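You operate a simulated robot arm through the tools that you are given. There is no shell and no other tool.

You are at the controls of a simulated robot arm. One attempt, no reset.

JOB
Code the flight on the display with the scanner: point it at the blue tag of its pier.
Fine: blue button first; the flight board gives the pier; scanner back in its cradle, then the green button.

Only the result counts: the job must be done as asked and must still hold three seconds after the hand-in. Knocking over, shifting, dropping, spilling or breaking anything else fails it.

ROBOT AND FRAMES
A 7-joint arm with a two-finger parallel gripper, fixed in place. Base frame: the origin is at the foot of the arm, x ahead of it, y to its left, z up; the work surface is at about z = 0. Lengths are in cm, angles in degrees, forces in N, time in s.
With the tool pointing down near the work surface it reaches from about 26 to 68 cm from the base axis. Its first joint turns from -166.0 to 166.0 degrees. Payload 2.5 kg.
The tool frame sits at the grasp point between the pads (the TCP): z along the fingers, y along the line on which they close. The tips reach 3 cm beyond it. Largest opening 9.4 cm; finger width 2.8, thickness 1; the body of the gripper, 5 by 9.6 cm, starts 5.5 cm behind the TCP.
Orientation is that of the tool frame in the base frame, as a unit quaternion [x, y, z, w]. With the fingers straight down and closing along the base's y, the tool's x points along the base's -x, its y along +y and its z along -z.

CONTROLS
- The arm moves only by the tool servo_tool. Its argument "increments" is a list of rows, each an object of numbers (a shift or turn left out is 0, a gripper value left out holds the last): "wx", "wy", "wz": the turn, a rotation vector about the tool's x, y, z in degrees; "tx", "ty", "tz": the shift along the tool's x, y, z in cm; "hand": the finger opening in cm, from 0 to 9.4. In form: [{"wx": .., "wy": .., "wz": .., "tx": .., "ty": .., "tz": .., "hand": ..}, ...]. A call has 1 to 20 rows; each row is the pose to reach, as a shift and turn from the pose commanded when the call began, along the tool's axes at that moment. Each row takes 0.2 s and may step no farther than 5 cm and 8.6 degrees from the row before; otherwise, or with a gripper value out of range, the whole call is refused. Where a pose cannot be reached the arm comes as near as it can. A force on the tool above 40 N (or 10 N above the force at the start of the call, whichever is more), or a blocked arm, ends the call early, and 0.2 s more pass. The fingers move at their own pace (about 7.2 cm/s each) and stop on an object; they squeeze with about 33 N. The grip force told is the motor's: it shows also when the fingers shut on nothing. Time passes only in rows, and 0.2 s behind the last, so rows that repeat a pose let the fingers close. The reply holds the time, the measured pose of the TCP, the force on the tool along the base axes, the opening and the grip force, in the units named above and with some noise, with the torque about the TCP (base axes, N m) and any sound that the robot's microphone picked up.
- Cameras (640 x 400 px; columns grow to the right, rows downward): "scene" is fixed at [5.16, -50.17, 80.75]; the picture's right is [-0.00, -1.00, 0.00], its down [-0.83, 0.00, -0.56] and it looks along [0.56, -0.00, -0.83] (base axes); focal length 330 px, centre (320, 200). "wrist" rides on the gripper at [7.6, 1.4, -10.2] in the tool frame; the picture's right is [-0.18, 0.98, 0.00], its down [-0.75, -0.14, -0.64] and it looks along [-0.63, -0.12, 0.77] (tool axes); focal length 243 px, centre (320, 200). There is no depth. A picture from a camera that has moved, and an enlarged one, comes with that camera's place and axes in the base frame and with its lens.
- grab_frame(camera): a new picture of that camera. The clock stands still meanwhile.
- close_up(camera, box): a new picture of the part [left, top, right, bottom] of that camera's present view, enlarged. The clock stands still meanwhile.
- job_done(): hands the job in; it is judged then, once.

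Nothing tells you positions but the pictures and the camera data. Unless the task says otherwise, let go and move clear before handing in.

The tools are called as name(argument=value, ...) on one line, values as JSON. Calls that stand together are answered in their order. servo_tool: Moves the arm, as the interface text tells. Its arguments: {"type":"object","properties":{"increments":{"type":"array"}},"required":["increments"]} The other tools are called the same way: grab_frame (camera) takes a picture; close_up (camera, box) takes an enlarged picture of a part of a camera's view; job_done () hands the job in.

At the start:

```text
clock: 0.0
tool_pos: [39.25, -32.7, 41.91]
ee_rot: [0.0, 1.0, 0.0, -0.001]
wrist_force: [1.2, -0.3, -0.1]
ft_torque: [0.03, 0.03, 0.0]
width: 9.43
grasp_force: 0.0
```

scene: 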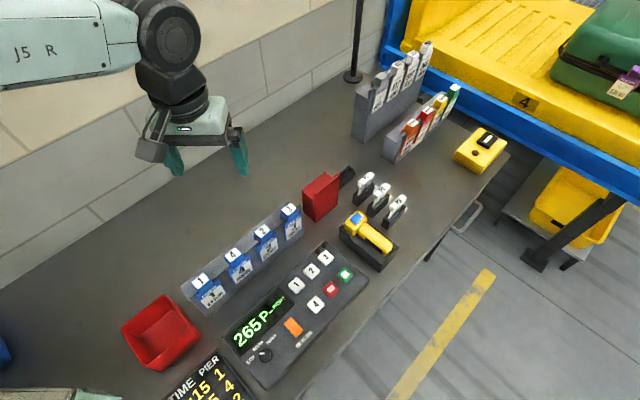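
wrist: 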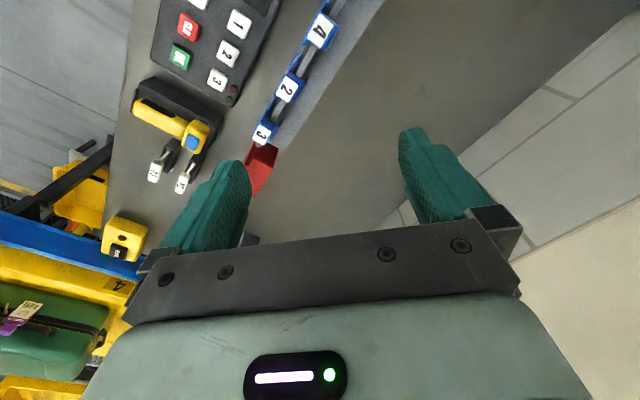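

I see a desk with a console (display "265 P_..."), a row of blue tags in a holder, a scanner (yellow with a blue button) in a cradle, and a flight board partly out of view. I'll look closer before moving.

close_up(camera="scene", box=[180, 240, 380, 400])

close_up(camera="scene", box=[120, 340, 270, 400])

close_up(camera="scene", box=[290, 160, 430, 280])

close_up(camera="scene", box=[170, 190, 320, 320])

close_up(camera="scene", box=[340, 30, 520, 180])

close_up(camera="wrist", box=[100, 0, 400, 200])

```text
2.50 times, centred on (280, 320) of scene
camera zoom: at [5.16, -50.17, 80.75], right [0.0, -1.0, 0.0], down [-0.83, 0.0, -0.56], along [0.56, 0.0, -0.83], focal length 825 px, centre (420, -100)
```

zoom: 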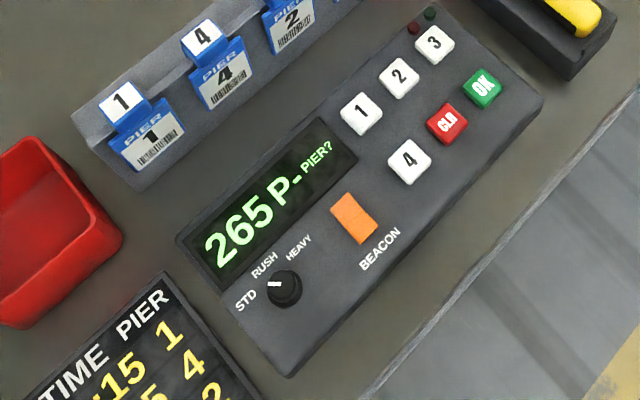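

```text
4.27 times, centred on (195, 370) of scene
camera zoom: at [5.16, -50.17, 80.75], right [0.0, -1.0, 0.0], down [-0.83, 0.0, -0.56], along [0.56, 0.0, -0.83], focal length 1408 px, centre (853, -525)
```

zoom: 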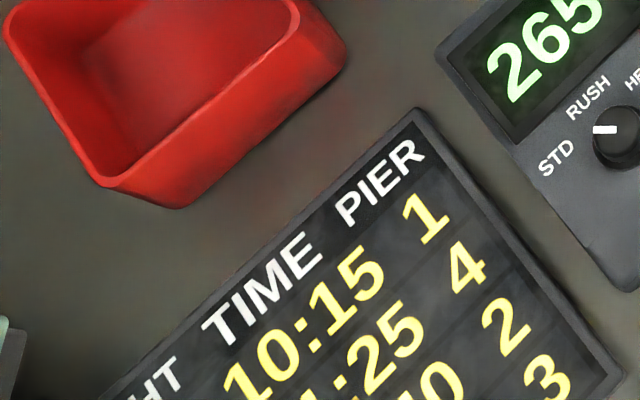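

```text
3.33 times, centred on (360, 220) of scene
camera zoom: at [5.16, -50.17, 80.75], right [0.0, -1.0, 0.0], down [-0.83, 0.0, -0.56], along [0.56, 0.0, -0.83], focal length 1100 px, centre (187, 133)
```

zoom: 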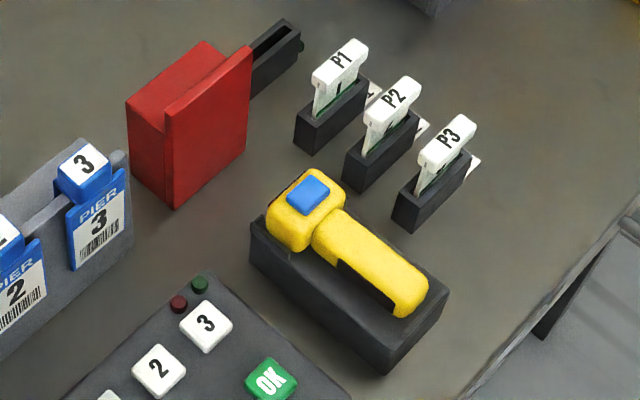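

```text
3.08 times, centred on (245, 255) of scene
camera zoom: at [5.16, -50.17, 80.75], right [0.0, -1.0, 0.0], down [-0.83, 0.0, -0.56], along [0.56, 0.0, -0.83], focal length 1016 px, centre (551, 31)
```

zoom: 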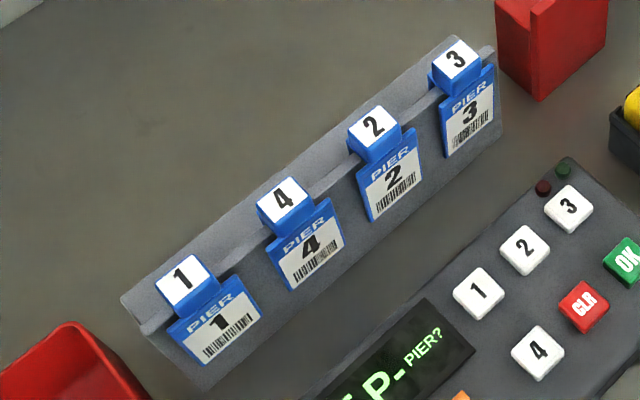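

```text
2.67 times, centred on (430, 105) of scene
camera zoom: at [5.16, -50.17, 80.75], right [0.0, -1.0, 0.0], down [-0.83, 0.0, -0.56], along [0.56, 0.0, -0.83], focal length 880 px, centre (27, 453)
```

zoom: 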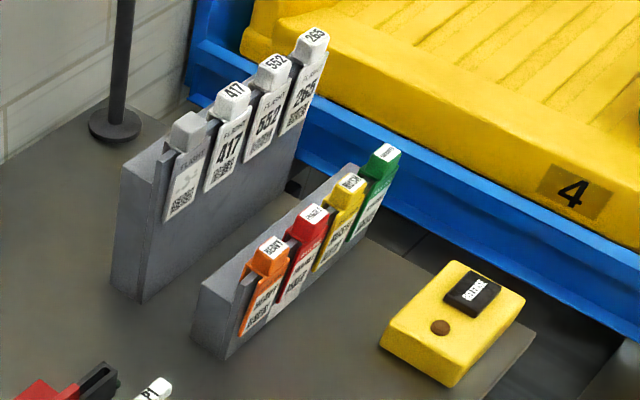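

```text
2.00 times, centred on (250, 100) of wrist
camera zoom: at [31.53, -31.34, 52.09], right [0.18, 0.98, 0.0], down [0.75, -0.14, 0.64], along [0.63, -0.12, -0.77], focal length 485 px, centre (460, 400)
```

zoom: 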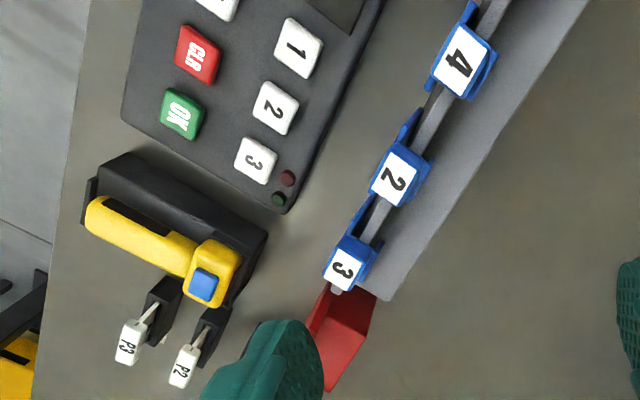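

The display shows flight 265 asking for a pier. The board's flight column is outside the scene view, so I'll swing the wrist camera around, high up, to read it.

servo_tool(increments=[{"wz": 8, "tx": 0.6, "ty": 1.5, "tz": -0.5}, {"wz": 16, "tx": 1.2, "ty": 3, "tz": -1}, {"wz": 24, "tx": 1.8, "ty": 4.5, "tz": -1.5}, {"wz": 32, "tx": 2.4, "ty": 6, "tz": -2}, {"wz": 40, "tx": 3, "ty": 7.5, "tz": -2.5}, {"wz": 48, "tx": 3.6, "ty": 9, "tz": -3}, {"wz": 56, "tx": 4.2, "ty": 10.5, "tz": -3.5}, {"wz": 64, "tx": 4.8, "ty": 12, "tz": -4}, {"wz": 72, "tx": 5.4, "ty": 13.5, "tz": -4.5}, {"wz": 80, "tx": 6, "ty": 15, "tz": -5}, {"wz": 88, "tx": 6.6, "ty": 16.5, "tz": -5.5}, {"wz": 94, "tx": 7.2, "ty": 17.5, "tz": -6}])

grab_frame(camera="wrist")

```text
clock: 2.6
tool_pos: [32.01, -15.25, 47.89]
ee_rot: [0.732, 0.682, 0.0, 0.0]
wrist_force: [0.7, -0.2, 0.0]
ft_torque: [-0.04, 0.01, 0.01]
width: 9.39
grasp_force: 0.0
```

```text
taken
camera wrist: at [33.9, -7.88, 58.18], right [0.97, -0.25, 0.0], down [-0.19, -0.74, 0.64], along [-0.16, -0.62, -0.77], focal length 243 px, centre (320, 200)
```

wrist: 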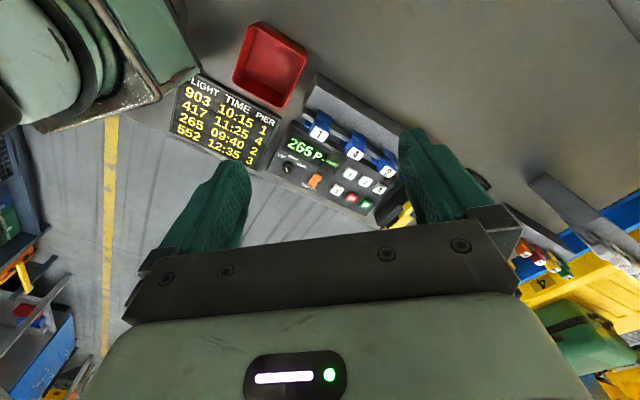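

close_up(camera="wrist", box=[160, 60, 290, 180])

close_up(camera="wrist", box=[260, 60, 420, 230])

grab_frame(camera="scene")

```text
3.33 times, centred on (225, 120) of wrist
camera zoom: at [33.9, -7.88, 58.18], right [0.97, -0.25, 0.0], down [-0.19, -0.74, 0.64], along [-0.16, -0.62, -0.77], focal length 809 px, centre (637, 467)
```

zoom: 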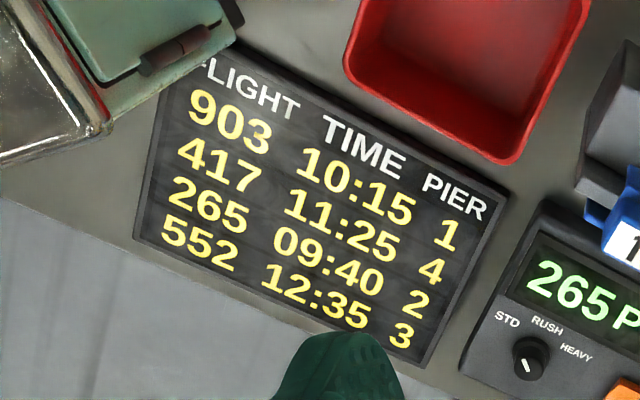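

```text
2.35 times, centred on (340, 145) of wrist
camera zoom: at [33.9, -7.88, 58.18], right [0.97, -0.25, 0.0], down [-0.19, -0.74, 0.64], along [-0.16, -0.62, -0.77], focal length 571 px, centre (273, 329)
```

zoom: 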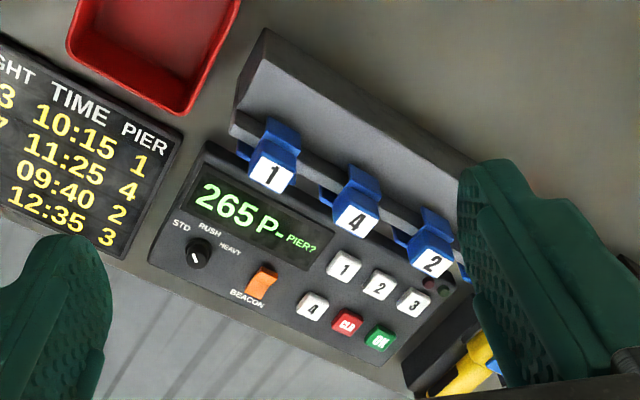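

```text
taken
```

scene: 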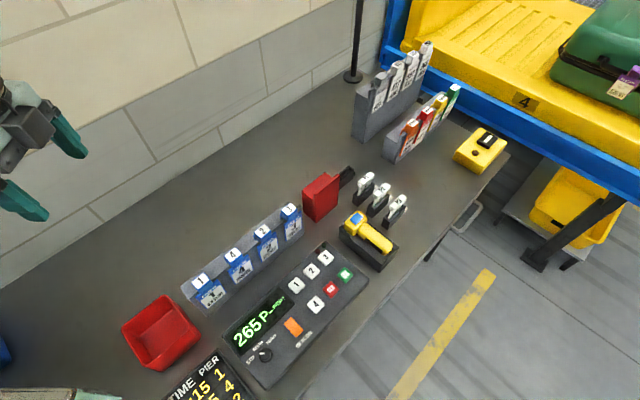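

Flight 265 goes from pier 2, whose blue tag is third in the holder (order 1, 4, 2, 3). Next I'll bring the wrist camera over the scanner to measure its cradle, button and handle.

servo_tool(increments=[{"wz": -4, "tx": -3.2, "ty": 0.5, "tz": 2.3}, {"wz": -8, "tx": -6.4, "ty": 1, "tz": 4.6}, {"wz": -12, "tx": -9.7, "ty": 1.5, "tz": 6.9}, {"wz": -16, "tx": -12.9, "ty": 2, "tz": 9.2}, {"wz": -20, "tx": -16.1, "ty": 2.5, "tz": 11.5}, {"wz": -24, "tx": -19.3, "ty": 3, "tz": 13.7}, {"wz": -28, "tx": -22.5, "ty": 3.5, "tz": 16}, {"wz": -32, "tx": -25.8, "ty": 4, "tz": 18.3}, {"wz": -36, "tx": -29, "ty": 4.5, "tz": 20.6}, {"wz": -40, "tx": -32.2, "ty": 5, "tz": 22.9}])

grab_frame(camera="wrist")

grab_frame(camera="scene")

```text
clock: 4.8
tool_pos: [34.55, -47.59, 24.93]
ee_rot: [0.452, 0.892, 0.0, -0.001]
wrist_force: [0.1, -1.6, 0.0]
ft_torque: [0.01, -0.02, 0.0]
width: 9.4
grasp_force: 0.0
```

```text
taken
camera wrist: at [31.21, -40.8, 35.23], right [0.9, 0.43, 0.0], down [0.33, -0.69, 0.64], along [0.28, -0.58, -0.77], focal length 243 px, centre (320, 200)
```

wrist: 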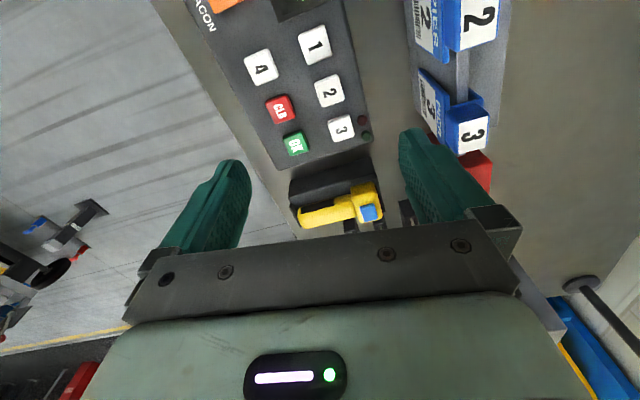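

```text
taken
```

scene: 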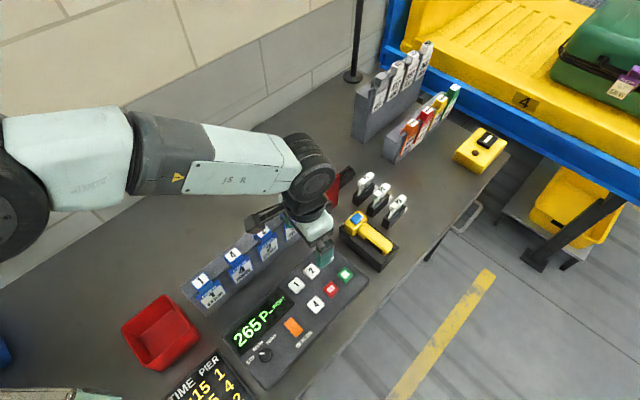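

close_up(camera="wrist", box=[260, 120, 420, 240])

close_up(camera="wrist", box=[380, 0, 540, 200])

close_up(camera="scene", box=[330, 195, 410, 275])

```text
3.33 times, centred on (340, 180) of wrist
camera zoom: at [31.21, -40.8, 35.23], right [0.9, 0.43, 0.0], down [0.33, -0.69, 0.64], along [0.28, -0.58, -0.77], focal length 809 px, centre (253, 267)
```

zoom: 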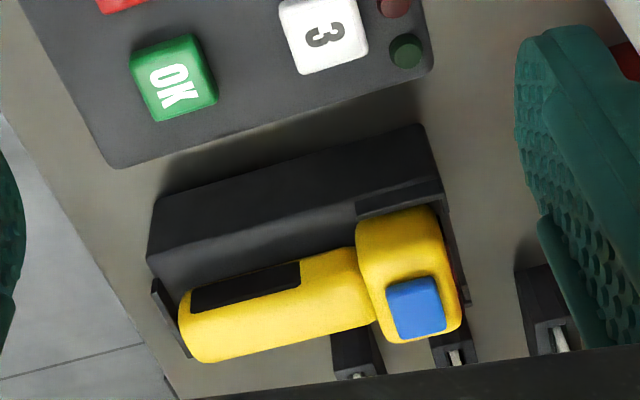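

```text
2.00 times, centred on (460, 100) of wrist
camera zoom: at [31.21, -40.8, 35.23], right [0.9, 0.43, 0.0], down [0.33, -0.69, 0.64], along [0.28, -0.58, -0.77], focal length 485 px, centre (40, 400)
```

zoom: 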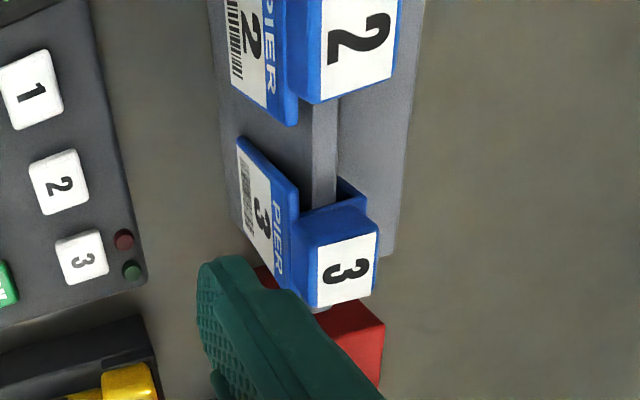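

```text
5.00 times, centred on (370, 235) of scene
camera zoom: at [5.16, -50.17, 80.75], right [0.0, -1.0, 0.0], down [-0.83, 0.0, -0.56], along [0.56, 0.0, -0.83], focal length 1651 px, centre (70, 25)
```

zoom: 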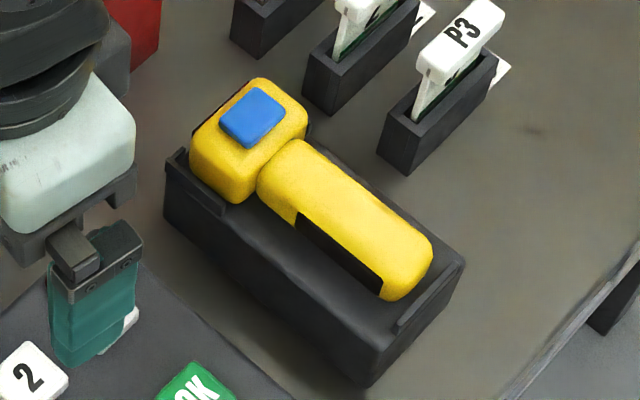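

Tag 2's face is about (40, -38, 9) and faces the console. The scanner lies at about (44, -63.8), roughly 77 cm out, handle along the 45° line with its nose already pointing in the tags' direction. I'll test reach above it and get a better look.

servo_tool(increments=[{"wz": -8, "tx": -1.5, "ty": -0.2, "tz": 0.3}, {"wz": -16, "tx": -3, "ty": -0.4, "tz": 0.6}, {"wz": -24, "tx": -4.5, "ty": -0.6, "tz": 0.9}, {"wz": -32, "tx": -6, "ty": -0.7, "tz": 1.2}, {"wz": -40, "tx": -7.5, "ty": -0.8, "tz": 1.5}, {"wz": -48, "tx": -9, "ty": -1, "tz": 1.8}, {"wz": -56, "tx": -10.5, "ty": -1.2, "tz": 2.1}, {"wz": -64, "tx": -12, "ty": -1.4, "tz": 2.4}, {"wz": -72, "tx": -13.5, "ty": -1.5, "tz": 2.7}, {"wz": -80, "tx": -15, "ty": -1.7, "tz": 3}, {"wz": -88, "tx": -16.5, "ty": -1.9, "tz": 3}, {"wz": -98, "tx": -18.5, "ty": -2.1, "tz": 3}])

```text
refused: row 12 steps farther than a row can; nothing moved
```

The last row turned too far, so nothing moved. I'll send the same move with a smaller final step.

servo_tool(increments=[{"wz": -8, "tx": -1.5, "ty": -0.2, "tz": 0.3}, {"wz": -16, "tx": -3, "ty": -0.4, "tz": 0.6}, {"wz": -24, "tx": -4.5, "ty": -0.6, "tz": 0.9}, {"wz": -32, "tx": -6, "ty": -0.7, "tz": 1.2}, {"wz": -40, "tx": -7.5, "ty": -0.8, "tz": 1.5}, {"wz": -48, "tx": -9, "ty": -1, "tz": 1.8}, {"wz": -56, "tx": -10.5, "ty": -1.2, "tz": 2.1}, {"wz": -64, "tx": -12, "ty": -1.4, "tz": 2.4}, {"wz": -72, "tx": -13.5, "ty": -1.5, "tz": 2.7}, {"wz": -80, "tx": -15, "ty": -1.7, "tz": 3}, {"wz": -88, "tx": -16.5, "ty": -1.9, "tz": 3}, {"wz": -96, "tx": -18.5, "ty": -2.1, "tz": 3}, {"wz": -98, "tx": -18.5, "ty": -2.1, "tz": 3}])

grab_frame(camera="wrist")

grab_frame(camera="scene")

```text
clock: 7.6
tool_pos: [40.29, -58.96, 22.07]
ee_rot: [-0.367, 0.93, 0.001, -0.001]
wrist_force: [0.3, 0.4, -0.3]
ft_torque: [0.0, 0.0, -0.01]
width: 9.4
grasp_force: 0.0
out of reach, approached as far as the arm can: row 9, 10, 11, 12, 13
```

```text
taken
camera wrist: at [33.73, -63.21, 32.46], right [-0.54, 0.84, 0.0], down [0.65, 0.41, 0.64], along [0.54, 0.35, -0.77], focal length 243 px, centre (320, 200)
```

wrist: 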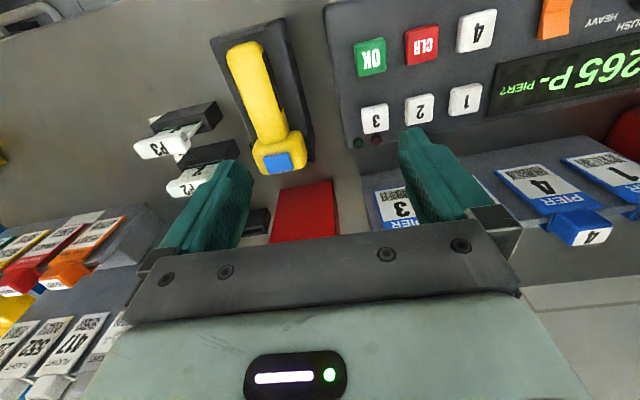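

```text
taken
```

scene: 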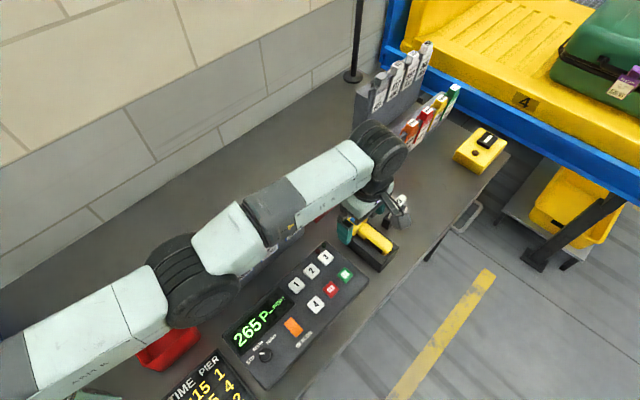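

Straight down the arm stops at about 71 cm, so I'll need to tilt the tool outward to reach the scanner. First a closer look from this angle.

close_up(camera="wrist", box=[190, 0, 340, 200])

close_up(camera="wrist", box=[340, 60, 640, 260])

```text
2.00 times, centred on (265, 100) of wrist
camera zoom: at [33.73, -63.21, 32.46], right [-0.54, 0.84, 0.0], down [0.65, 0.41, 0.64], along [0.54, 0.35, -0.77], focal length 485 px, centre (430, 400)
```

zoom: 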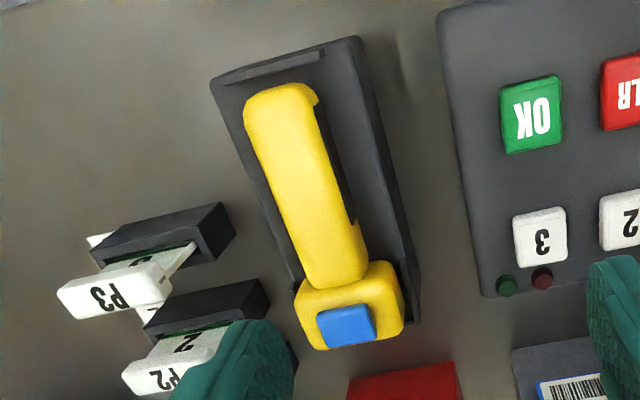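

```text
2.00 times, centred on (490, 160) of wrist
camera zoom: at [33.73, -63.21, 32.46], right [-0.54, 0.84, 0.0], down [0.65, 0.41, 0.64], along [0.54, 0.35, -0.77], focal length 485 px, centre (-20, 280)
```

zoom: 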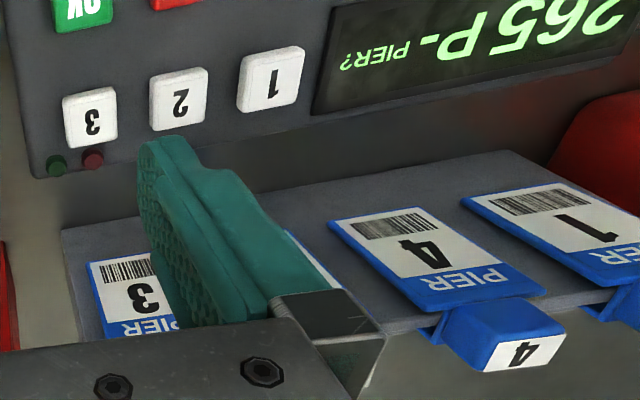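

The tag faces are vertical, with the barcodes around z 7–10. Now I'll tilt the tool outward in place to see how much reach that gives.

servo_tool(increments=[{"wx": 7}, {"wx": 14}, {"wx": 21}, {"wx": 28}])

```text
clock: 8.6
tool_pos: [45.97, -66.88, 22.45]
ee_rot: [-0.363, 0.9, -0.224, 0.091]
wrist_force: [1.0, 0.1, 0.4]
ft_torque: [0.01, 0.04, 0.05]
width: 9.39
grasp_force: 0.1
out of reach, approached as far as the arm can: row 1, 2, 3, 4
```

The tilt works: the TCP went out to 81 cm, though the arm seems stuck at full stretch. I'll pull inward to get off the singular pose and re-establish a clean commanded position.

servo_tool(increments=[{"ty": 1.8, "tz": -0.94}, {"ty": 3.5, "tz": -1.88}, {"ty": 5.3, "tz": -2.8}, {"ty": 7.06, "tz": -3.75}, {"ty": 7.06, "tz": -3.75}])

```text
clock: 9.8
tool_pos: [44.99, -67.45, 22.77]
ee_rot: [-0.364, 0.9, -0.224, 0.091]
wrist_force: [-0.1, -0.4, 0.0]
ft_torque: [0.0, 0.0, -0.02]
width: 9.4
grasp_force: 0.2
out of reach, approached as far as the arm can: row 1, 2, 3, 4, 5
```

grab_frame(camera="scene")

grab_frame(camera="wrist")

```text
taken
```

scene: 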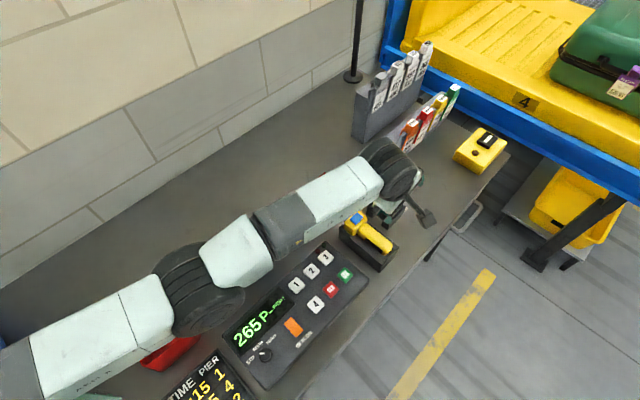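

```text
taken
camera wrist: at [35.28, -68.41, 31.14], right [-0.47, 0.75, -0.46], down [0.42, 0.65, 0.63], along [0.78, 0.11, -0.62], focal length 243 px, centre (320, 200)
```

wrist: 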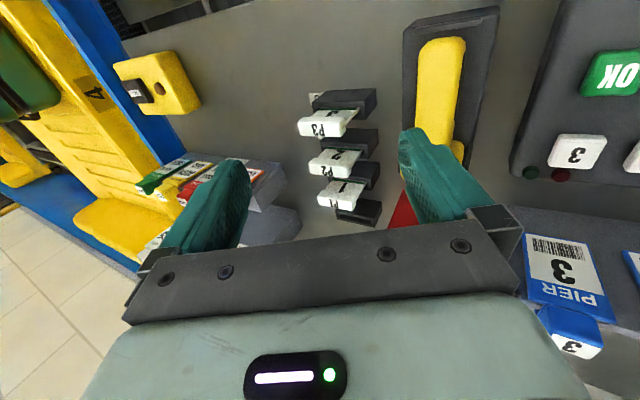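

The arm looks fully straight. I'll back it off well inward and upward to unfold the elbow.

servo_tool(increments=[{"ty": 2.3, "tz": -2.7}, {"ty": 4.6, "tz": -5.4}, {"ty": 6.9, "tz": -8.1}, {"ty": 9.2, "tz": -10.8}, {"ty": 11.5, "tz": -13.5}, {"ty": 13.9, "tz": -16.4}, {"ty": 13.9, "tz": -16.4}])

```text
clock: 11.4
tool_pos: [40.46, -68.56, 34.07]
ee_rot: [-0.364, 0.9, -0.224, 0.091]
wrist_force: [-0.3, -0.5, 0.2]
ft_torque: [0.01, 0.0, 0.01]
width: 9.41
grasp_force: 0.2
out of reach, approached as far as the arm can: row 1, 2, 3, 4, 5, 6, 7
```

The wrist distance from the shoulder is pinned at about 64 cm (a straight elbow). Moving downward should make the elbow bend, so I'll try that while staying well above everything.

servo_tool(increments=[{"ty": 1.2, "tz": 2.2}, {"ty": 2.4, "tz": 4.4}, {"ty": 3.6, "tz": 6.6}, {"ty": 4.7, "tz": 8.8}])

```text
clock: 12.4
tool_pos: [40.98, -69.76, 23.91]
ee_rot: [-0.364, 0.9, -0.224, 0.09]
wrist_force: [-0.5, 0.3, -0.3]
ft_torque: [0.01, -0.02, 0.03]
width: 9.39
grasp_force: 0.0
out of reach, approached as far as the arm can: row 1, 2, 3, 4
```

The replies fit a picture where my commanded target keeps accumulating inside while the arm stays pinned on the radial line. I'll bring the commanded target back out near the scanner so nothing can jump, and see how the arm responds.

servo_tool(increments=[{"ty": -3.8, "tz": 1.4}, {"ty": -7.6, "tz": 2.8}, {"ty": -11.4, "tz": 4.2}, {"ty": -15.2, "tz": 5.6}, {"ty": -19, "tz": 7}, {"ty": -22.8, "tz": 8.3}, {"ty": -26.6, "tz": 9.6}])

```text
clock: 14.0
tool_pos: [43.21, -68.71, 24.83]
ee_rot: [-0.364, 0.899, -0.224, 0.09]
wrist_force: [0.0, 1.1, 0.4]
ft_torque: [0.0, -0.01, 0.01]
width: 9.39
grasp_force: 0.0
out of reach, approached as far as the arm can: row 1, 2, 3, 4, 5, 6, 7
```

The arm is nearly collinear, so I'll combine a downward move (which should bend the elbow) with an inward one in the same call, keeping the tips above 11 cm.

servo_tool(increments=[{"ty": 0.94, "tz": 1.77}, {"ty": 1.88, "tz": 3.53}, {"ty": 2.8, "tz": 5.3}, {"ty": 3.75, "tz": 7.06}, {"ty": 6.4, "tz": 5.65}, {"ty": 9.05, "tz": 4.25}, {"ty": 11.7, "tz": 2.84}, {"ty": 14.3, "tz": 1.43}])

```text
clock: 16.0
tool_pos: [35.8, -62.15, 19.3]
ee_rot: [-0.358, 0.893, -0.256, 0.094]
wrist_force: [-0.2, 0.1, -1.2]
ft_torque: [-0.03, -0.04, -0.04]
width: 9.42
grasp_force: 0.1
out of reach, approached as far as the arm can: row 5, 6
stopped in row 8: the arm was blocked; the commanded pose is now the measured one
```

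The elbow is bent again and the arm is under control at (35.8, -62.2, 19.3) with about 31° tilt. Next I'll hover above the scanner head and take a careful look before pressing the blue button.

servo_tool(increments=[{"tx": -2.2, "ty": -0.8, "tz": 0.8}, {"tx": -4.4, "ty": -1.6, "tz": 1.7}, {"tx": -6.6, "ty": -2.4, "tz": 2.6}, {"tx": -8.8, "ty": -3.2, "tz": 3.6}, {"tx": -10.95, "ty": -3.93, "tz": 4.5}])

grab_frame(camera="wrist")

grab_frame(camera="scene")

```text
clock: 17.2
tool_pos: [47.71, -58.46, 17.17]
ee_rot: [-0.358, 0.893, -0.255, 0.093]
wrist_force: [0.0, 0.2, -0.9]
ft_torque: [-0.01, 0.04, -0.01]
width: 9.4
grasp_force: 0.1
```

```text
taken
camera wrist: at [37.76, -58.9, 25.33], right [-0.45, 0.73, -0.52], down [0.41, 0.68, 0.61], along [0.8, 0.06, -0.6], focal length 243 px, centre (320, 200)
```

wrist: 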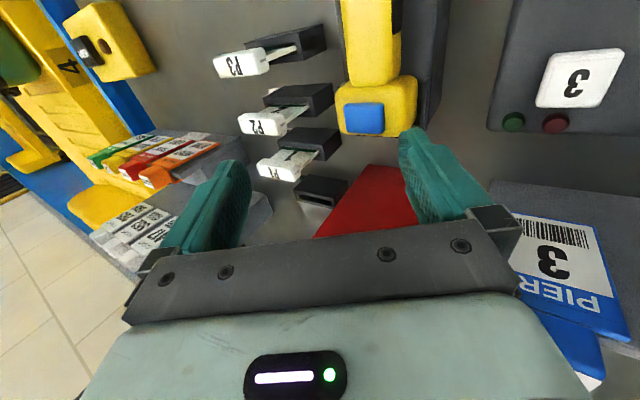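

```text
taken
```

scene: 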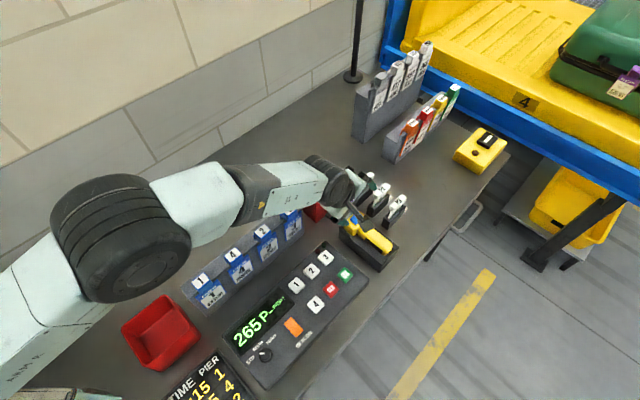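

close_up(camera="wrist", box=[300, 0, 460, 200])

close_up(camera="scene", box=[300, 160, 420, 280])

```text
2.00 times, centred on (380, 100) of wrist
camera zoom: at [37.76, -58.9, 25.33], right [-0.45, 0.73, -0.52], down [0.41, 0.68, 0.61], along [0.8, 0.06, -0.6], focal length 485 px, centre (200, 400)
```

zoom: 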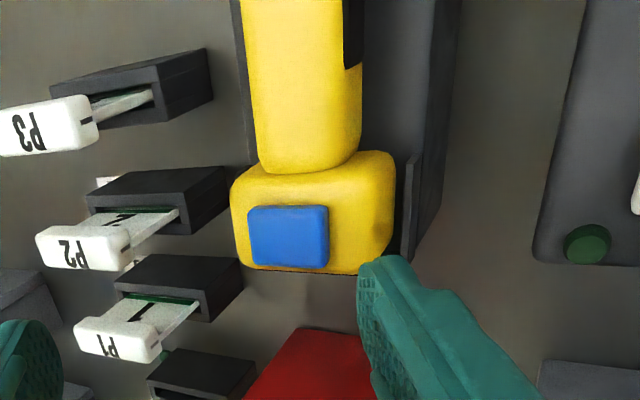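

```text
3.33 times, centred on (360, 220) of scene
camera zoom: at [5.16, -50.17, 80.75], right [0.0, -1.0, 0.0], down [-0.83, 0.0, -0.56], along [0.56, 0.0, -0.83], focal length 1100 px, centre (187, 133)
```

zoom: 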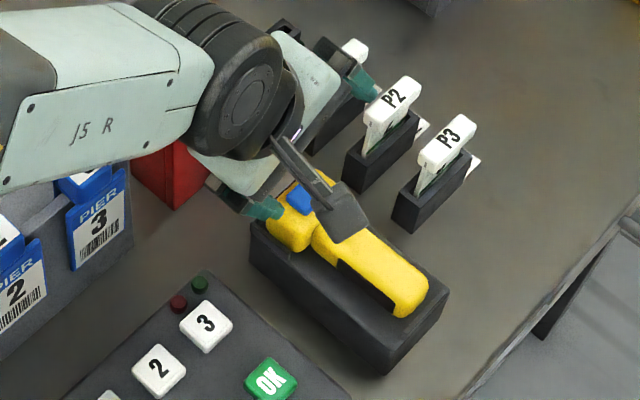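

The button is at about (48.4, -59.5, 8.7), and the handle runs exactly along 45°. I'll close the fingers and come down to just above the blue button.

servo_tool(increments=[{"hand": 0}, {"hand": 0}, {"hand": 0, "tx": 0.03, "ty": 0.47, "tz": 1.0}, {"hand": 0, "tx": 0.06, "ty": 0.94, "tz": 2.0}, {"hand": 0, "tx": 0.1, "ty": 1.4, "tz": 3.0}, {"hand": 0, "tx": 0.13, "ty": 1.88, "tz": 3.98}])

close_up(camera="wrist", box=[240, 80, 400, 240])

close_up(camera="scene", box=[320, 180, 400, 260])

```text
clock: 18.6
tool_pos: [47.81, -59.05, 12.84]
ee_rot: [-0.358, 0.893, -0.256, 0.093]
wrist_force: [0.0, 0.2, 0.4]
ft_torque: [-0.03, -0.02, -0.01]
width: 0.0
grasp_force: 32.9
```

```text
2.50 times, centred on (320, 160) of wrist
camera zoom: at [37.84, -59.58, 20.88], right [-0.45, 0.73, -0.52], down [0.41, 0.68, 0.61], along [0.8, 0.06, -0.6], focal length 606 px, centre (320, 300)
```

zoom: 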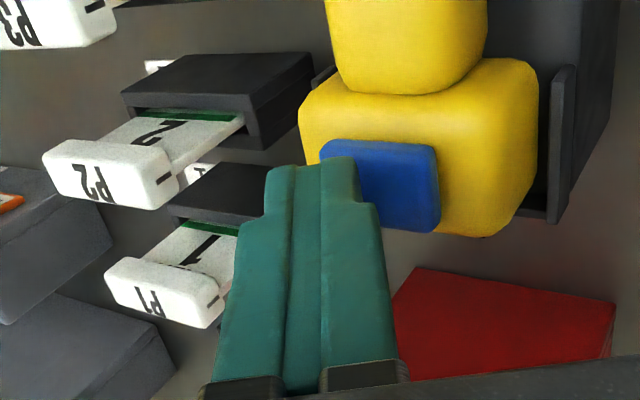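

```text
5.00 times, centred on (360, 220) of scene
camera zoom: at [5.16, -50.17, 80.75], right [0.0, -1.0, 0.0], down [-0.83, 0.0, -0.56], along [0.56, 0.0, -0.83], focal length 1651 px, centre (120, 100)
```

zoom: 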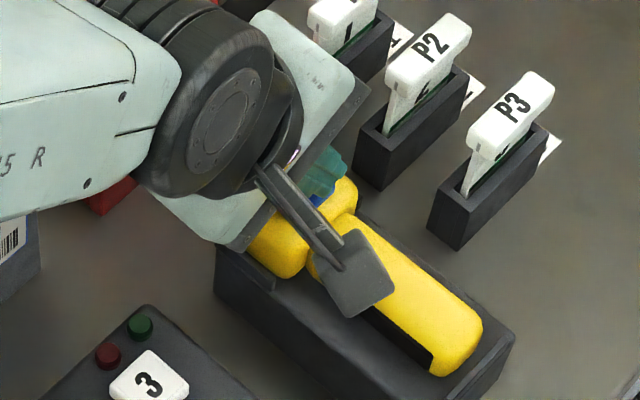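

The tip's lower edge sits over the button's middle, about 1 cm above it. I'll press down in small steps and watch the force.

servo_tool(increments=[{"ty": 0.13, "tz": 0.21}, {"ty": 0.26, "tz": 0.43}, {"ty": 0.37, "tz": 0.6}, {"ty": 0.45, "tz": 0.72}])

```text
clock: 19.6
tool_pos: [47.9, -59.12, 12.07]
ee_rot: [-0.357, 0.893, -0.256, 0.094]
wrist_force: [-1.2, -0.1, 6.6]
ft_torque: [-0.01, -0.03, 0.0]
width: 0.03
grasp_force: 32.5
heard: click
```

The button clicked at about 6.6 N. I'll lift off and check for a sign that it registered.

servo_tool(increments=[{"ty": -0.5, "tz": -0.85}, {"ty": -1.5, "tz": -2.4}, {"ty": -2.6, "tz": -4.2, "hand": 9.4}, {"ty": -2.6, "tz": -4.2, "hand": 9.4}, {"ty": -2.6, "tz": -4.2, "hand": 9.4}])

close_up(camera="wrist", box=[240, 0, 440, 200])

close_up(camera="scene", box=[200, 180, 420, 380])

```text
clock: 20.8
tool_pos: [47.95, -59.1, 16.84]
ee_rot: [-0.358, 0.893, -0.255, 0.093]
wrist_force: [-1.1, -0.6, 0.7]
ft_torque: [-0.01, 0.01, -0.02]
width: 9.4
grasp_force: 0.0
```

```text
2.00 times, centred on (340, 100) of wrist
camera zoom: at [38.0, -59.55, 25.03], right [-0.45, 0.73, -0.52], down [0.41, 0.68, 0.61], along [0.8, 0.06, -0.6], focal length 485 px, centre (280, 400)
```

zoom: 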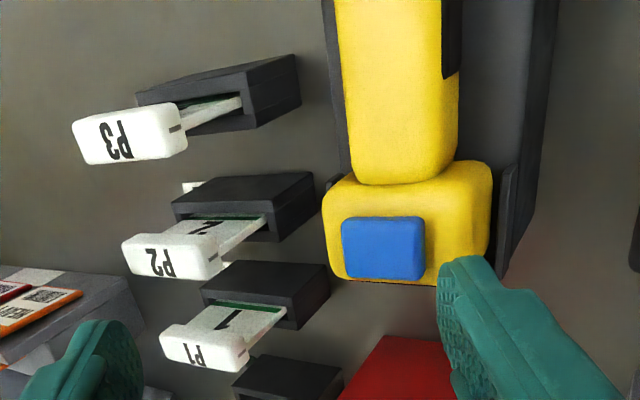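

```text
2.00 times, centred on (310, 280) of scene
camera zoom: at [5.16, -50.17, 80.75], right [0.0, -1.0, 0.0], down [-0.83, 0.0, -0.56], along [0.56, 0.0, -0.83], focal length 660 px, centre (340, 40)
```

zoom: 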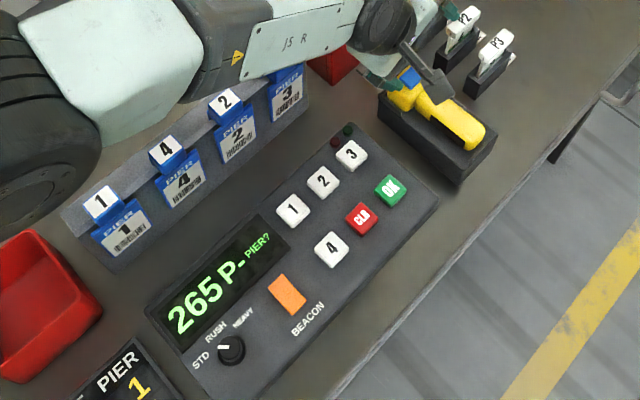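

The click registered. Before grasping I want the handle's height relative to the cradle, so I'll zoom in on the cradle from both cameras.

close_up(camera="scene", box=[335, 205, 405, 275])

close_up(camera="wrist", box=[320, 0, 440, 120])

```text
5.71 times, centred on (370, 240) of scene
camera zoom: at [5.16, -50.17, 80.75], right [0.0, -1.0, 0.0], down [-0.83, 0.0, -0.56], along [0.56, 0.0, -0.83], focal length 1886 px, centre (34, -29)
```

zoom: 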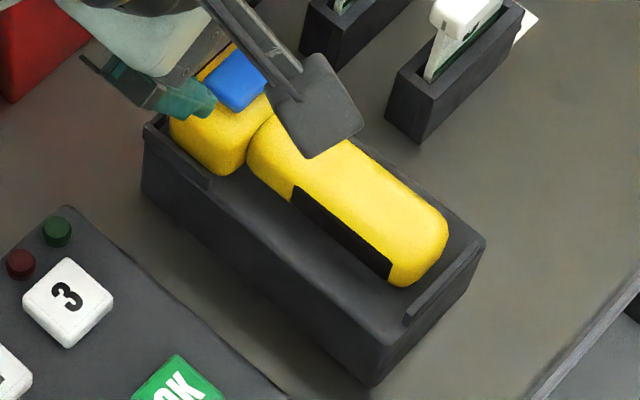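

```text
3.33 times, centred on (380, 60) of wrist
camera zoom: at [38.0, -59.55, 25.03], right [-0.45, 0.73, -0.52], down [0.41, 0.68, 0.61], along [0.8, 0.06, -0.6], focal length 809 px, centre (120, 667)
```

zoom: 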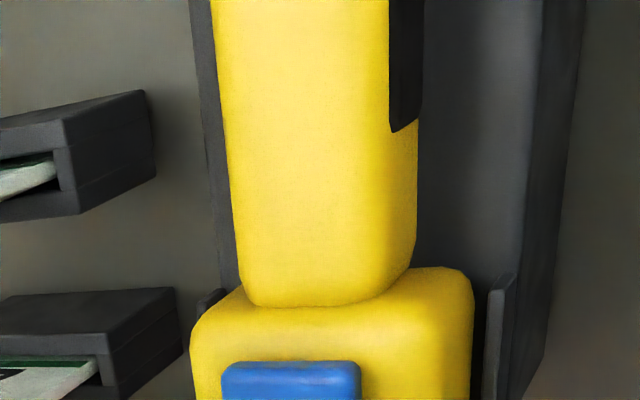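

close_up(camera="scene", box=[360, 240, 400, 280])

close_up(camera="scene", box=[335, 205, 375, 245])

```text
10.00 times, centred on (380, 260) of scene
camera zoom: at [5.16, -50.17, 80.75], right [0.0, -1.0, 0.0], down [-0.83, 0.0, -0.56], along [0.56, 0.0, -0.83], focal length 3301 px, centre (-280, -400)
```

zoom: 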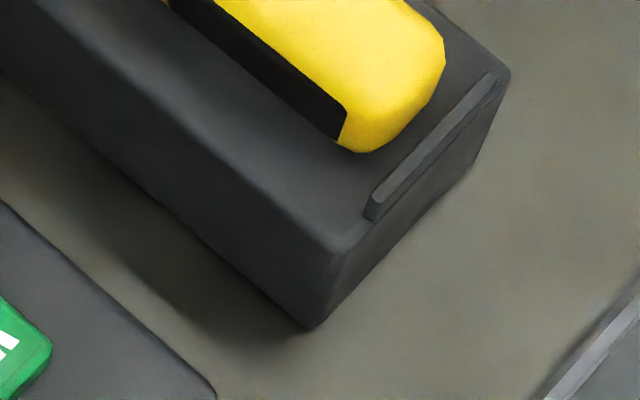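

```text
10.00 times, centred on (355, 225) of scene
camera zoom: at [5.16, -50.17, 80.75], right [0.0, -1.0, 0.0], down [-0.83, 0.0, -0.56], along [0.56, 0.0, -0.83], focal length 3301 px, centre (-30, -50)
```

zoom: 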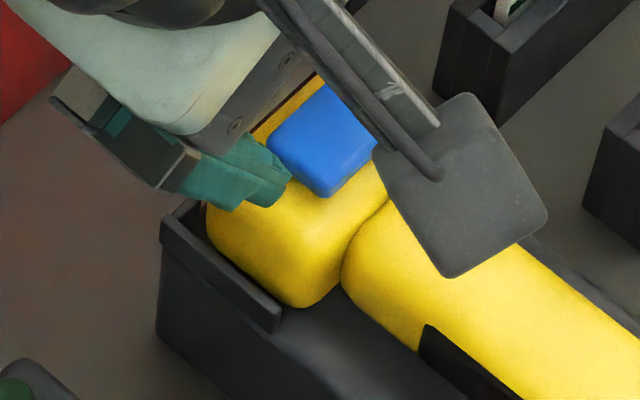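

The cradle block's top is at about z 5.3 and the handle rests on it (about 5.3–8). So I need as little tilt as the reach allows, about 16°. I'll hover above the handle in that orientation with a narrower opening and check alignment.

servo_tool(increments=[{"wx": -3.91, "wy": -0.36, "wz": -0.27, "tx": 1.15, "ty": 0.3, "tz": 0.38, "hand": 6}, {"wx": -7.82, "wy": -0.72, "wz": -0.54, "tx": 2.3, "ty": 0.6, "tz": 0.76, "hand": 6}, {"wx": -11.73, "wy": -1.08, "wz": -0.81, "tx": 3.45, "ty": 0.9, "tz": 1.13, "hand": 6}, {"wx": -15.65, "wy": -1.44, "wz": -1.08, "tx": 4.59, "ty": 1.18, "tz": 1.51, "hand": 6}])

grab_frame(camera="wrist")

close_up(camera="scene", box=[320, 180, 420, 280])

```text
clock: 21.8
tool_pos: [44.34, -62.03, 15.16]
ee_rot: [-0.379, 0.915, -0.127, 0.052]
wrist_force: [0.6, -0.3, 0.3]
ft_torque: [-0.03, 0.0, 0.01]
width: 5.99
grasp_force: 0.0
```

```text
taken
camera wrist: at [36.05, -64.69, 24.64], right [-0.54, 0.8, -0.27], down [0.51, 0.56, 0.66], along [0.67, 0.22, -0.71], focal length 243 px, centre (320, 200)
```

wrist: 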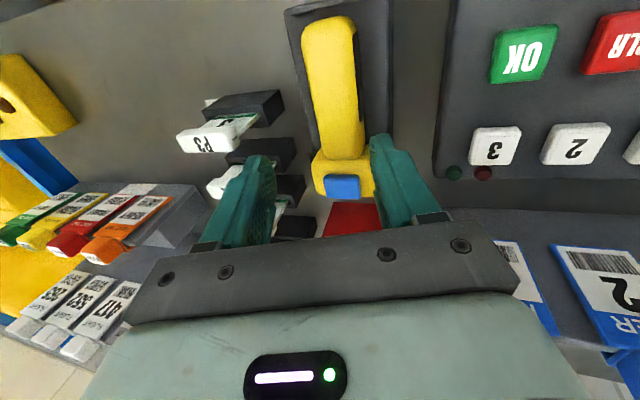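

```text
4.00 times, centred on (370, 230) of scene
camera zoom: at [5.16, -50.17, 80.75], right [0.0, -1.0, 0.0], down [-0.83, 0.0, -0.56], along [0.56, 0.0, -0.83], focal length 1320 px, centre (120, 80)
```

zoom: 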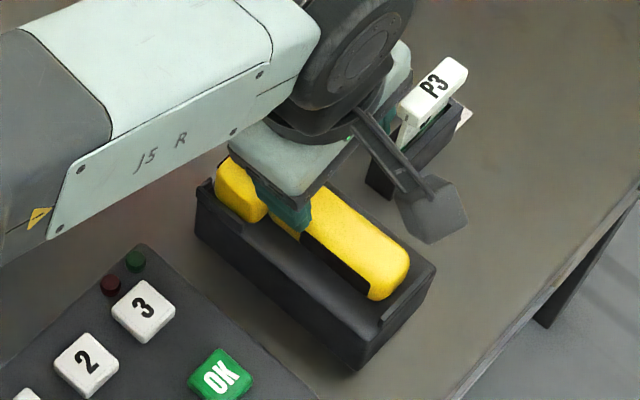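

close_up(camera="wrist", box=[260, 0, 420, 200])

```text
2.00 times, centred on (340, 100) of wrist
camera zoom: at [36.05, -64.69, 24.64], right [-0.54, 0.8, -0.27], down [0.51, 0.56, 0.66], along [0.67, 0.22, -0.71], focal length 485 px, centre (280, 400)
```

zoom: 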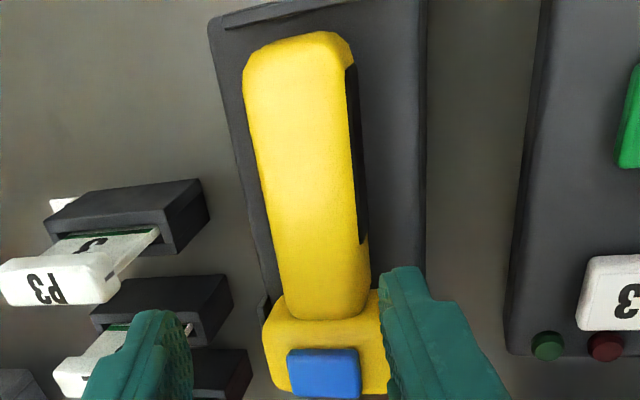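

Alignment is good: the handle's centreline is within a few mm of the tool axis. I'll descend with the fingers straddling the handle, stopping just above the cradle top.

servo_tool(increments=[{"tx": -0.2, "ty": 0.2, "tz": 1.3, "hand": 5.4}, {"tx": -0.2, "ty": 0.5, "tz": 2.5, "hand": 5.4}, {"tx": -0.2, "ty": 0.8, "tz": 3.6, "hand": 5.4}, {"tx": -0.2, "ty": 1.1, "tz": 4.6, "hand": 5.4}, {"tx": -0.2, "ty": 1.3, "tz": 5.2, "hand": 5.4}, {"tx": -0.2, "ty": 1.36, "tz": 5.4, "hand": 5.4}])

close_up(camera="wrist", box=[220, 80, 420, 240])

close_up(camera="scene", box=[330, 200, 410, 280])

```text
clock: 23.2
tool_pos: [44.74, -62.02, 9.55]
ee_rot: [-0.38, 0.915, -0.127, 0.052]
wrist_force: [-0.3, 0.3, -0.5]
ft_torque: [0.02, 0.0, -0.01]
width: 5.39
grasp_force: 0.2
```

```text
2.50 times, centred on (320, 160) of wrist
camera zoom: at [36.38, -64.56, 19.01], right [-0.54, 0.8, -0.27], down [0.51, 0.56, 0.66], along [0.67, 0.22, -0.71], focal length 606 px, centre (320, 300)
```

zoom: 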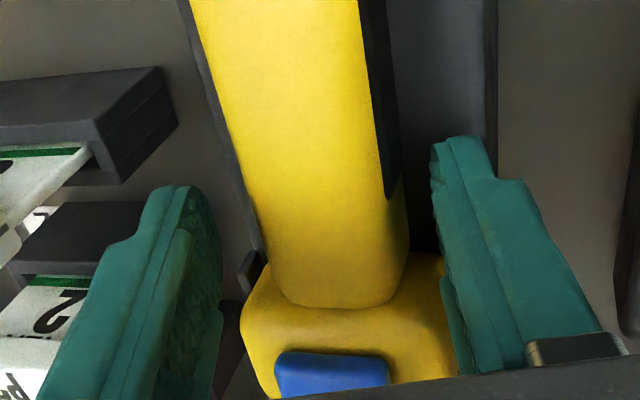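

```text
5.00 times, centred on (370, 240) of scene
camera zoom: at [5.16, -50.17, 80.75], right [0.0, -1.0, 0.0], down [-0.83, 0.0, -0.56], along [0.56, 0.0, -0.83], focal length 1651 px, centre (70, 0)
```

zoom: 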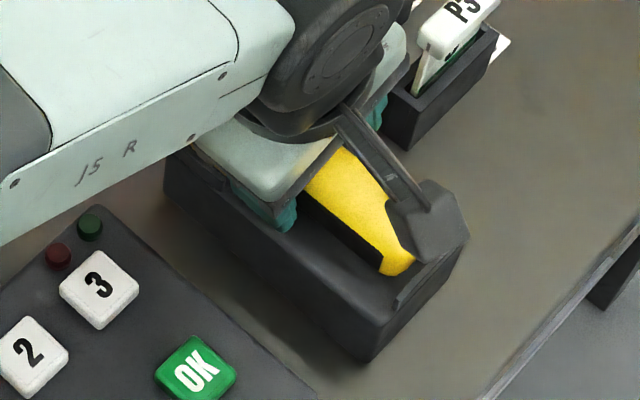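

The fingers straddle the handle cleanly with no contact force. I'll narrow them, settle 3 mm lower, and close on the handle.

servo_tool(increments=[{"hand": 4.7}, {"ty": 0.04, "tz": 0.14, "hand": 4.6}, {"ty": 0.08, "tz": 0.28, "hand": 4.6}])

```text
clock: 24.0
tool_pos: [44.74, -62.07, 9.28]
ee_rot: [-0.379, 0.915, -0.127, 0.053]
wrist_force: [0.0, -0.8, 0.1]
ft_torque: [-0.01, -0.02, -0.02]
width: 4.59
grasp_force: 0.0
```

servo_tool(increments=[{"hand": 4.2}, {"hand": 3.9}, {"hand": 3.6}, {"hand": 3.3}])

close_up(camera="wrist", box=[220, 80, 420, 240])

```text
clock: 25.0
tool_pos: [44.71, -62.1, 9.4]
ee_rot: [-0.38, 0.915, -0.129, 0.052]
wrist_force: [-1.0, 2.5, 7.2]
ft_torque: [0.42, 0.04, -0.02]
width: 3.83
grasp_force: 33.0
```

```text
2.50 times, centred on (320, 160) of wrist
camera zoom: at [36.34, -64.63, 18.83], right [-0.54, 0.8, -0.27], down [0.5, 0.56, 0.66], along [0.68, 0.22, -0.7], focal length 606 px, centre (320, 300)
```

zoom: 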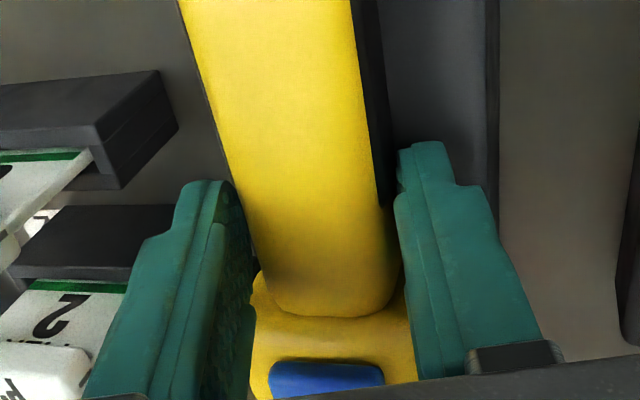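

Gripped at 3.83 cm with full force. I'll lift a little, slowly, and check that the scanner comes along.

servo_tool(increments=[{"ty": -0.05, "tz": -0.19}, {"ty": -0.14, "tz": -0.48}, {"ty": -0.27, "tz": -0.96}, {"ty": -0.41, "tz": -1.44}])

close_up(camera="wrist", box=[220, 80, 420, 240])

close_up(camera="scene", box=[330, 190, 410, 270])

```text
clock: 26.0
tool_pos: [44.46, -61.99, 10.69]
ee_rot: [-0.379, 0.915, -0.127, 0.052]
wrist_force: [0.0, -0.2, -1.7]
ft_torque: [0.03, 0.0, -0.01]
width: 3.4
grasp_force: 19.4
```

```text
2.50 times, centred on (320, 160) of wrist
camera zoom: at [36.27, -64.54, 20.2], right [-0.54, 0.8, -0.27], down [0.51, 0.56, 0.66], along [0.67, 0.22, -0.71], focal length 606 px, centre (320, 300)
```

zoom: 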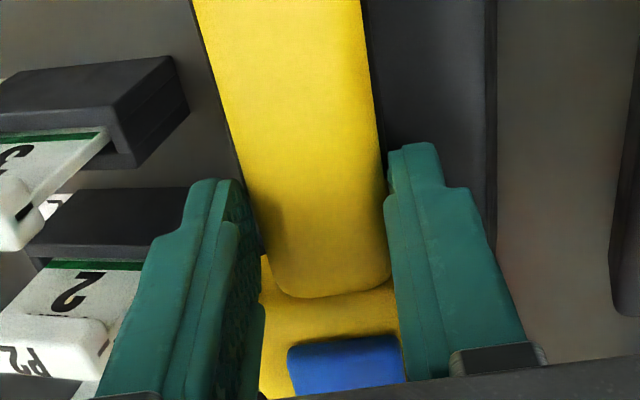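

```text
5.00 times, centred on (370, 230) of scene
camera zoom: at [5.16, -50.17, 80.75], right [0.0, -1.0, 0.0], down [-0.83, 0.0, -0.56], along [0.56, 0.0, -0.83], focal length 1651 px, centre (70, 50)
```

zoom: 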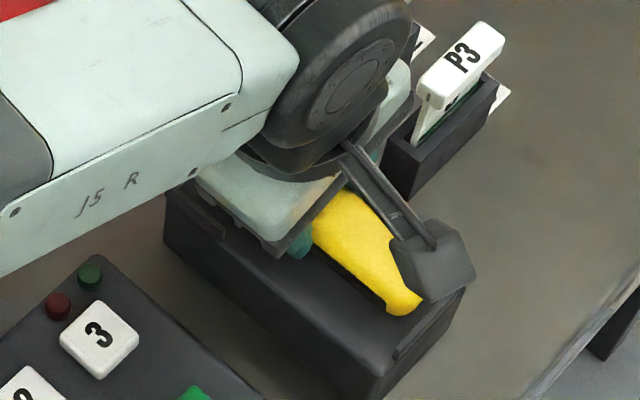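

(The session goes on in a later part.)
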